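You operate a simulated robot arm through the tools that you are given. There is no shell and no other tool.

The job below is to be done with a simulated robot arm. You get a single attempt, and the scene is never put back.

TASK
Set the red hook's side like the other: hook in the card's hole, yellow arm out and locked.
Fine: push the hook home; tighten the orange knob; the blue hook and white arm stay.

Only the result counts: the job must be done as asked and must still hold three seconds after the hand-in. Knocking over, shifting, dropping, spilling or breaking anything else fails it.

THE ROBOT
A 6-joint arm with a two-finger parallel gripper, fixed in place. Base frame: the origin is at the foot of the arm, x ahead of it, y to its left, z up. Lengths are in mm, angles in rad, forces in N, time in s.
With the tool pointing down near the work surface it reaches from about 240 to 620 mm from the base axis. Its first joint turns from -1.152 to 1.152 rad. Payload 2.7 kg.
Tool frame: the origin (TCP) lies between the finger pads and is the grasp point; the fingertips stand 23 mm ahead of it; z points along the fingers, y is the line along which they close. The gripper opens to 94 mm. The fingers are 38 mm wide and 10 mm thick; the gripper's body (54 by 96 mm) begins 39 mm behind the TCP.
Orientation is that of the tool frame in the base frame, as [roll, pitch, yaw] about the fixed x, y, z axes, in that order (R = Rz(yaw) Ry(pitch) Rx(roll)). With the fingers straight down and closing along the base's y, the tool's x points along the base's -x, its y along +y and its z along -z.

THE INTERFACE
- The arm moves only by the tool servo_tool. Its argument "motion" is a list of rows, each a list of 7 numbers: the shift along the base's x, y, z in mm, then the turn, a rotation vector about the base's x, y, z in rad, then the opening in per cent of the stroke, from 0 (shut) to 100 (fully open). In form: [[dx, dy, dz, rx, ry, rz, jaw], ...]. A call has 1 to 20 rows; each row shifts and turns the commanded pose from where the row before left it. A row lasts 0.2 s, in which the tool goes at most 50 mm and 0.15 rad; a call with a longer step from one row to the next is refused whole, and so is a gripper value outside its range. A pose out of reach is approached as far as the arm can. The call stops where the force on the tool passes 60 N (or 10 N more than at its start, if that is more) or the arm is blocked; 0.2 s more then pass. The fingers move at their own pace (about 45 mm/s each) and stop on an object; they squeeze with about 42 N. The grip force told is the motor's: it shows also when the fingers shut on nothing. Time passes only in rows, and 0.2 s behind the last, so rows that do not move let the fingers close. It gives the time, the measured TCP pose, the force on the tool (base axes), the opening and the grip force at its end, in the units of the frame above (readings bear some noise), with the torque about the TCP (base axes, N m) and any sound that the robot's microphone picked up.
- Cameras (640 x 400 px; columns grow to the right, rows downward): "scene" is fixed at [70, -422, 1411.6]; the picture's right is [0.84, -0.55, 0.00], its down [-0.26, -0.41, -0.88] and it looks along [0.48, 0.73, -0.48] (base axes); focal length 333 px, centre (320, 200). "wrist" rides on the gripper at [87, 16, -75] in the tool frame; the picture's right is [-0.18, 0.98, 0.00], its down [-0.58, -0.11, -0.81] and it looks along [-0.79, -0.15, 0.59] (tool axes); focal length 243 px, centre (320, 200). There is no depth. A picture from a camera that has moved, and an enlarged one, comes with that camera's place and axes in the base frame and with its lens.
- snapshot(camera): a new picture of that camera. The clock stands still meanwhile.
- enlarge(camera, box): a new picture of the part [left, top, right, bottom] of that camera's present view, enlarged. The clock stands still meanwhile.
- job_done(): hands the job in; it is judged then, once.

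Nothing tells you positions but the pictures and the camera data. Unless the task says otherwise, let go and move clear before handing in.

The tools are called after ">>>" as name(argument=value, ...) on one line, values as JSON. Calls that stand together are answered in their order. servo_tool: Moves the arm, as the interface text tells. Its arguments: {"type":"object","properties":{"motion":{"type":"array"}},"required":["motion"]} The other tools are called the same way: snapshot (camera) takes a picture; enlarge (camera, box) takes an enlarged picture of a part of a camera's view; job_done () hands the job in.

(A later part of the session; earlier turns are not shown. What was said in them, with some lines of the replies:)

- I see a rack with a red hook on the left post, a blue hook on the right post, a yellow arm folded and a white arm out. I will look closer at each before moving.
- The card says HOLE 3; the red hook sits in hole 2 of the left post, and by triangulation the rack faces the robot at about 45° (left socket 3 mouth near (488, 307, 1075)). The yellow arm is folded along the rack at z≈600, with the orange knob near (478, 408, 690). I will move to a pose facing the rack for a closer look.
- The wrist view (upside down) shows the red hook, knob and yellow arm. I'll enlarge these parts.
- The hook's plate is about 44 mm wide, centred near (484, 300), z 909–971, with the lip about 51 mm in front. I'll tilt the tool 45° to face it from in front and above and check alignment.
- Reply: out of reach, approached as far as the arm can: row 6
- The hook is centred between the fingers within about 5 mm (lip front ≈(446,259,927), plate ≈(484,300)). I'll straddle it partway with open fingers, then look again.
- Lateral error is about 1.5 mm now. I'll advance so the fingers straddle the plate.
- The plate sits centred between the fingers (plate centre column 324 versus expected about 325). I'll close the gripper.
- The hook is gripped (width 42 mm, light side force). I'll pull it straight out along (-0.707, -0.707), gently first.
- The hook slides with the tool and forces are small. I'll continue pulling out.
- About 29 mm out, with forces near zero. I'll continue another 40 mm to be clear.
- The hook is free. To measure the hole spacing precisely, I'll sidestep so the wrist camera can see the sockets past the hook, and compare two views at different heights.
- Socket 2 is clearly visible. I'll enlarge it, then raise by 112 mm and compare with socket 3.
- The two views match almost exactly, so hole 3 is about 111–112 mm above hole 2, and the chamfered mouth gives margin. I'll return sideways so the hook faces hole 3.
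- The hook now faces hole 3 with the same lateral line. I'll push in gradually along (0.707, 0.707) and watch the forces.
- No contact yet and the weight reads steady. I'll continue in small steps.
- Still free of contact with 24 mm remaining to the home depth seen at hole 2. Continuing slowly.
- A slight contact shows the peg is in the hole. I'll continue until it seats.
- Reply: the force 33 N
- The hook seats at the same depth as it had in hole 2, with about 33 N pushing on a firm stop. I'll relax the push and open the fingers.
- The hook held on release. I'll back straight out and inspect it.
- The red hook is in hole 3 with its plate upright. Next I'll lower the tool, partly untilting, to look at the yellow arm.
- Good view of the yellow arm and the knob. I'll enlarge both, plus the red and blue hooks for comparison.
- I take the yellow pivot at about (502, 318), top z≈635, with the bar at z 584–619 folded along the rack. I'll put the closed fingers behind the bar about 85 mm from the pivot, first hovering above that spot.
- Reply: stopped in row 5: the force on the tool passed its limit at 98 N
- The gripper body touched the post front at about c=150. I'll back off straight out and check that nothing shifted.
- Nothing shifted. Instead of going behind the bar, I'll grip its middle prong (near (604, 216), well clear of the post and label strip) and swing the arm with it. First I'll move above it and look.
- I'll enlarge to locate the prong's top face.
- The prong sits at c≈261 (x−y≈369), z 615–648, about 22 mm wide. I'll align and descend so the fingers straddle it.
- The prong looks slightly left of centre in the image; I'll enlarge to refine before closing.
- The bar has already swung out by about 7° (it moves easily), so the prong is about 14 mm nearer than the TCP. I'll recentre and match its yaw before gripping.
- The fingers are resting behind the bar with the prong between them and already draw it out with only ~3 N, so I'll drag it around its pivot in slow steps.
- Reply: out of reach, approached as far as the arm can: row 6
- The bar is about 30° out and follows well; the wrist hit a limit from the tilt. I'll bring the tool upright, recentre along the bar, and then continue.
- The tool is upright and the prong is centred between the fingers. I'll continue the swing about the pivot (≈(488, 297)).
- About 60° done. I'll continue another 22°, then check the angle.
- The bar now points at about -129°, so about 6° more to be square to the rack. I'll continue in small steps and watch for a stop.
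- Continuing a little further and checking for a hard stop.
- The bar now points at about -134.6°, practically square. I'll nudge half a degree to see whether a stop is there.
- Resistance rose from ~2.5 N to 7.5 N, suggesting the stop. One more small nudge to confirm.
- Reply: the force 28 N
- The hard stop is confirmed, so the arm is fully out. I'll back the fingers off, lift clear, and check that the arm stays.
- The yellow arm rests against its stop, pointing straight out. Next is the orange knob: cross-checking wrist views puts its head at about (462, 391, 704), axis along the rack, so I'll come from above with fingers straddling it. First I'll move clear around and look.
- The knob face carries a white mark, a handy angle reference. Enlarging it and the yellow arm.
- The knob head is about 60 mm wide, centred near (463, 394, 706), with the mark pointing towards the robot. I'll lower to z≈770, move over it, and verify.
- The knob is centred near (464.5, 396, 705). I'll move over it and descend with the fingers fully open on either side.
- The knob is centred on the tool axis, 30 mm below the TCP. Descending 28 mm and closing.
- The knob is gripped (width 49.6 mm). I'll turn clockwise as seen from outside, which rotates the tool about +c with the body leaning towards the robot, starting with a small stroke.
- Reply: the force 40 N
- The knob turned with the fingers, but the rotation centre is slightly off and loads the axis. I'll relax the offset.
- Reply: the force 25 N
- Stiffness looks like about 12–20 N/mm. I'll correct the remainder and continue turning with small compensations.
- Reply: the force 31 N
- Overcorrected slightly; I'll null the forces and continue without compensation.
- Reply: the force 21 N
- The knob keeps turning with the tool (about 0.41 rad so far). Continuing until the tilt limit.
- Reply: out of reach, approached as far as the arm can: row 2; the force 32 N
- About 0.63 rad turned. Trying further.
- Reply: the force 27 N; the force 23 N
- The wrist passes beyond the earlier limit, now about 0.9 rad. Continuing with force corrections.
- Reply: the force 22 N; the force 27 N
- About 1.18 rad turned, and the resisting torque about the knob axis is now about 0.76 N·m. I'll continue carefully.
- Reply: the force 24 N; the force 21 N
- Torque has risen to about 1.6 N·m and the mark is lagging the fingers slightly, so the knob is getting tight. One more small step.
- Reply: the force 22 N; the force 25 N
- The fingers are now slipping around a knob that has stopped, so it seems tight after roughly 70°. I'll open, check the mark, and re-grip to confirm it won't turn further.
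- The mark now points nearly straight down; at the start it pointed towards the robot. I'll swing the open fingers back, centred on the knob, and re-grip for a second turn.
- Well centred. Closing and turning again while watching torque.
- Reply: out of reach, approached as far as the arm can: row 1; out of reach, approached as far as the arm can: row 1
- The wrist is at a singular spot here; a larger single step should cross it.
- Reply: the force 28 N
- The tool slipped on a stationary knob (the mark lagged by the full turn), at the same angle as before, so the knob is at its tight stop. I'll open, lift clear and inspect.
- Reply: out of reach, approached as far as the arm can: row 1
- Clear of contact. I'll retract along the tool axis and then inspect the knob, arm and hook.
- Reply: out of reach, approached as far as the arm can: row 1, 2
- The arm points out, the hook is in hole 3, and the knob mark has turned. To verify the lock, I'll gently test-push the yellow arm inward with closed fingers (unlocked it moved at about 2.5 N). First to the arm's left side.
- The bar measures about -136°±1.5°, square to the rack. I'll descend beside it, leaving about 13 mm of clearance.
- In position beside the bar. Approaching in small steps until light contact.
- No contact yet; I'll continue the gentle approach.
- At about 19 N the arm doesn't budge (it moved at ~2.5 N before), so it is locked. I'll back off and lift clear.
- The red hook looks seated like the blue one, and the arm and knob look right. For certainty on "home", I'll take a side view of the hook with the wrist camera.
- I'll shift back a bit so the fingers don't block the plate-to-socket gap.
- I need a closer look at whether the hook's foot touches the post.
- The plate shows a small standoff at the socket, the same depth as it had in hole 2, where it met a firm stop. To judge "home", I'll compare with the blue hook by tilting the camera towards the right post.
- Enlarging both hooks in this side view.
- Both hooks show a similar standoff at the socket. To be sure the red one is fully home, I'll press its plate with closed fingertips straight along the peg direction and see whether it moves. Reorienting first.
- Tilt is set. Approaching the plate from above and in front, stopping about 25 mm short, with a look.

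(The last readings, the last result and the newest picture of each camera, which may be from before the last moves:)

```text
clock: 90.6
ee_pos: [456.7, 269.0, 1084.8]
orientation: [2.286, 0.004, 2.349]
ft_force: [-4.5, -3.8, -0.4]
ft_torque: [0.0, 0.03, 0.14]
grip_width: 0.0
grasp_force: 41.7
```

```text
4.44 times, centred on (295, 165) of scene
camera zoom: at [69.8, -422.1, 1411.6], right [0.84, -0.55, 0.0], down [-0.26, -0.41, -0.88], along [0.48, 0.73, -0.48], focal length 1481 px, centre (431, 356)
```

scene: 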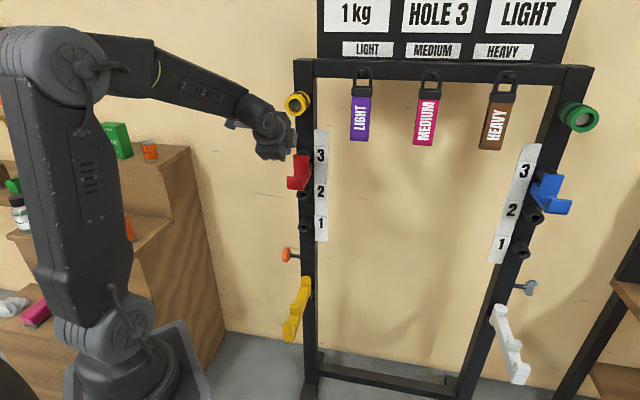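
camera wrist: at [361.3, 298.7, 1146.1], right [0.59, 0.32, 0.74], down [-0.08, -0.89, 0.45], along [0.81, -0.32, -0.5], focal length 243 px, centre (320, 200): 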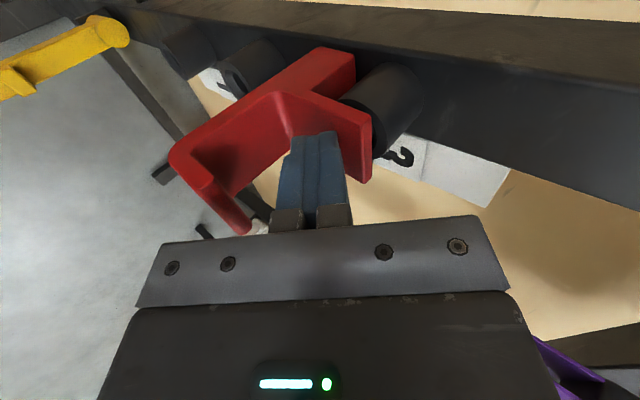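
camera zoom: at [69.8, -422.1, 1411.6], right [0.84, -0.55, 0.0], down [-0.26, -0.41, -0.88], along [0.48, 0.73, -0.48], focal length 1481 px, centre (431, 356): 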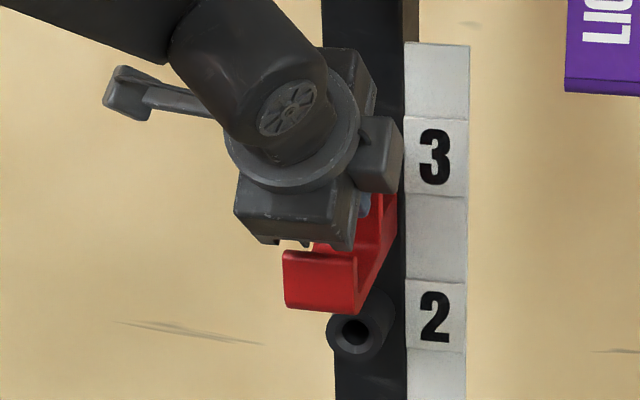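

Fingertips just touch the plate (about 6 N). I'll press in 1 mm steps along the peg axis.

>>> servo_tool(motion=[[0.7, 0.7, 0, 0, 0, 0, 0], [0, 0, 0, 0, 0, 0, 0]])

>>> servo_tool(motion=[[0.7, 0.7, 0, 0, 0, 0, 0], [0, 0, 0, 0, 0, 0, 0]])

>>> servo_tool(motion=[[0.7, 0.7, 0, 0, 0, 0, 0], [0, 0, 0, 0, 0, 0, 0]])

>>> snapshot(camera="wrist")

```text
clock: 91.2
ee_pos: [455.2, 270.0, 1085.9]
orientation: [2.286, 0.006, 2.35]
ft_force: [-9.5, -9.1, 2.1]
ft_torque: [-0.03, 0.02, 0.07]
grip_width: 0.0
grasp_force: 41.5
```

```text
clock: 91.8
ee_pos: [455.4, 270.9, 1085.6]
orientation: [2.285, 0.005, 2.348]
ft_force: [-14.9, -14.8, 2.8]
ft_torque: [-0.1, 0.09, 0.13]
grip_width: 0.0
grasp_force: 42.3
```

```text
clock: 92.4
ee_pos: [456.5, 270.5, 1085.8]
orientation: [2.289, 0.005, 2.349]
ft_force: [-24.1, -24.0, 3.1]
ft_torque: [-0.13, 0.17, 0.21]
grip_width: 0.1
grasp_force: 42.4
```

```text
taken
camera wrist: at [362.3, 300.0, 1146.4], right [0.59, 0.33, 0.74], down [-0.08, -0.89, 0.45], along [0.81, -0.32, -0.5], focal length 243 px, centre (320, 200)
```

wrist: 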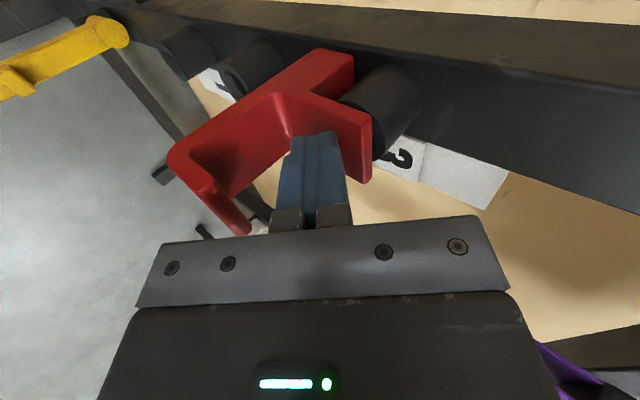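

At 34 N it doesn't move beyond compliance. One more step to about 45 N.

>>> servo_tool(motion=[[0.6, 0.6, 0, 0, 0, 0, 0], [0, 0, 0, 0, 0, 0, 0]])

>>> enlarge(camera="wrist", box=[280, 40, 440, 190])

```text
clock: 93.0
ee_pos: [455.9, 270.5, 1084.8]
orientation: [2.287, 0.006, 2.351]
ft_force: [-29.0, -33.6, 6.3]
ft_torque: [-0.17, 0.14, 0.13]
grip_width: 0.0
grasp_force: 42.2
```

```text
2.67 times, centred on (360, 115) of wrist
camera zoom: at [362.4, 300.3, 1146.1], right [0.59, 0.33, 0.74], down [-0.08, -0.89, 0.45], along [0.81, -0.32, -0.5], focal length 647 px, centre (213, 427)
```

zoom: 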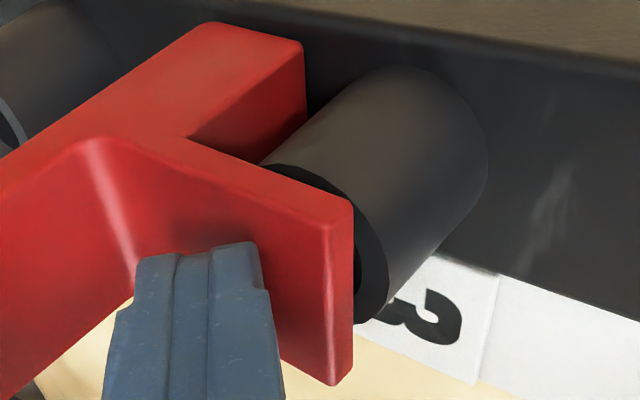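

It stays put at 44 N, so the hook is home. I'll retreat along the tool axis and move clear.

>>> servo_tool(motion=[[-3, -3, 1, 0, 0, 0, 0], [-6, -6, 8, 0, 0, 0, 0], [-10, -10, 14, 0, 0, 0, 0], [-15, -15, 20, 0, 0, 0, 0], [-20, -20, 20, 0, 0, 0, 0], [-25, -25, 10, 0, 0, 0, 0], [0, 0, 0, 0, 0, 0, 0]])

>>> servo_tool(motion=[[0, 0, 0, 0, 0, 0, 0], [0, 0, 0, 0, 0, 0, 0], [0, 0, 0, 0, 0, 0, 0], [0, 0, 0, 0, 0, 0, 0], [0, 0, 0, 0, 0, 0, 0]])

>>> snapshot(camera="scene")

>>> enlarge(camera="scene", box=[270, 140, 340, 220])

>>> snapshot(camera="wrist")

```text
clock: 94.6
ee_pos: [377.6, 192.2, 1156.9]
orientation: [2.287, 0.005, 2.348]
ft_force: [0.0, 0.7, 0.0]
ft_torque: [0.02, 0.0, -0.03]
grip_width: 0.3
grasp_force: 42.6
```

```text
clock: 95.8
ee_pos: [378.1, 193.1, 1156.5]
orientation: [2.286, 0.006, 2.349]
ft_force: [0.0, 0.8, -0.1]
ft_torque: [0.0, 0.01, -0.04]
grip_width: 0.0
grasp_force: 41.8
```

```text
taken
```

scene: 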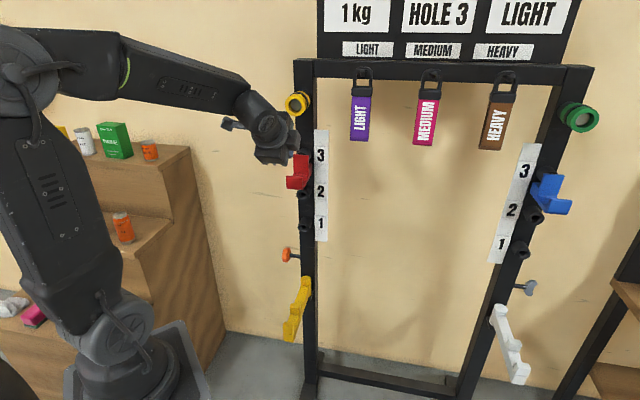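

```text
5.00 times, centred on (305, 180) of scene
camera zoom: at [70.0, -422.0, 1411.6], right [0.84, -0.55, 0.0], down [-0.26, -0.41, -0.88], along [0.48, 0.73, -0.48], focal length 1666 px, centre (395, 300)
```

zoom: 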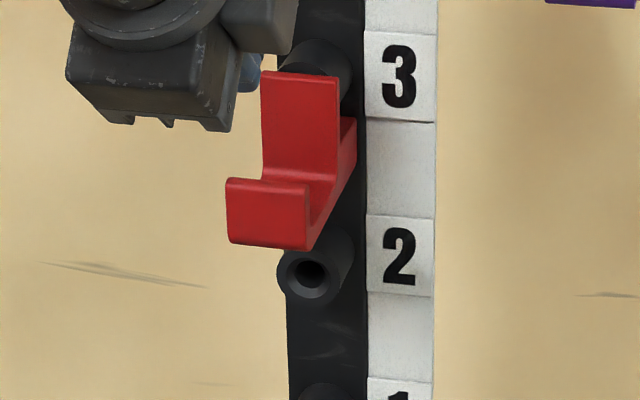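

```text
taken
camera wrist: at [283.6, 223.0, 1217.7], right [0.59, 0.32, 0.74], down [-0.08, -0.89, 0.45], along [0.81, -0.32, -0.5], focal length 243 px, centre (320, 200)
```

wrist: 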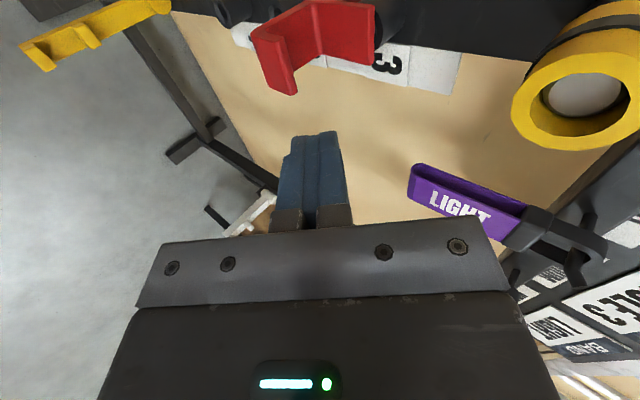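

The red hook is seated in hole 3, and the yellow arm is out against its stop and held firm under a 19 N push. The orange knob is tight, and the blue hook, white arm and everything else look unchanged. The arm is clear, so I'm handing in.

>>> job_done()

```text
The job is handed in.
```

I set the red hook's side to match the other and handed the job in; I haven't seen the judged result.

- **Red hook:** it moved from hole 2 to hole 3, the hole on the card. I pressed the plate with about 44 N and it went no deeper, so I take it as home. A small gap remains between plate and socket; the blue hook shows a similar one.
- **Yellow arm:** it now points straight out, against its end stop.
- **Orange knob:** I turned it clockwise about 70° until it stopped and the fingers slipped on it. The yellow arm then stayed put under a 19 N push; before tightening it had moved at about 2.5 N.
- **Blue hook and white arm:** I never touched them, and they look unchanged in the last pictures.

On the way to the yellow arm, the gripper bumped the left side of the rack, with a peak of 98 N. It may have been the post, a socket or the number strip. I backed off, and nothing looked shifted in the pictures afterwards.
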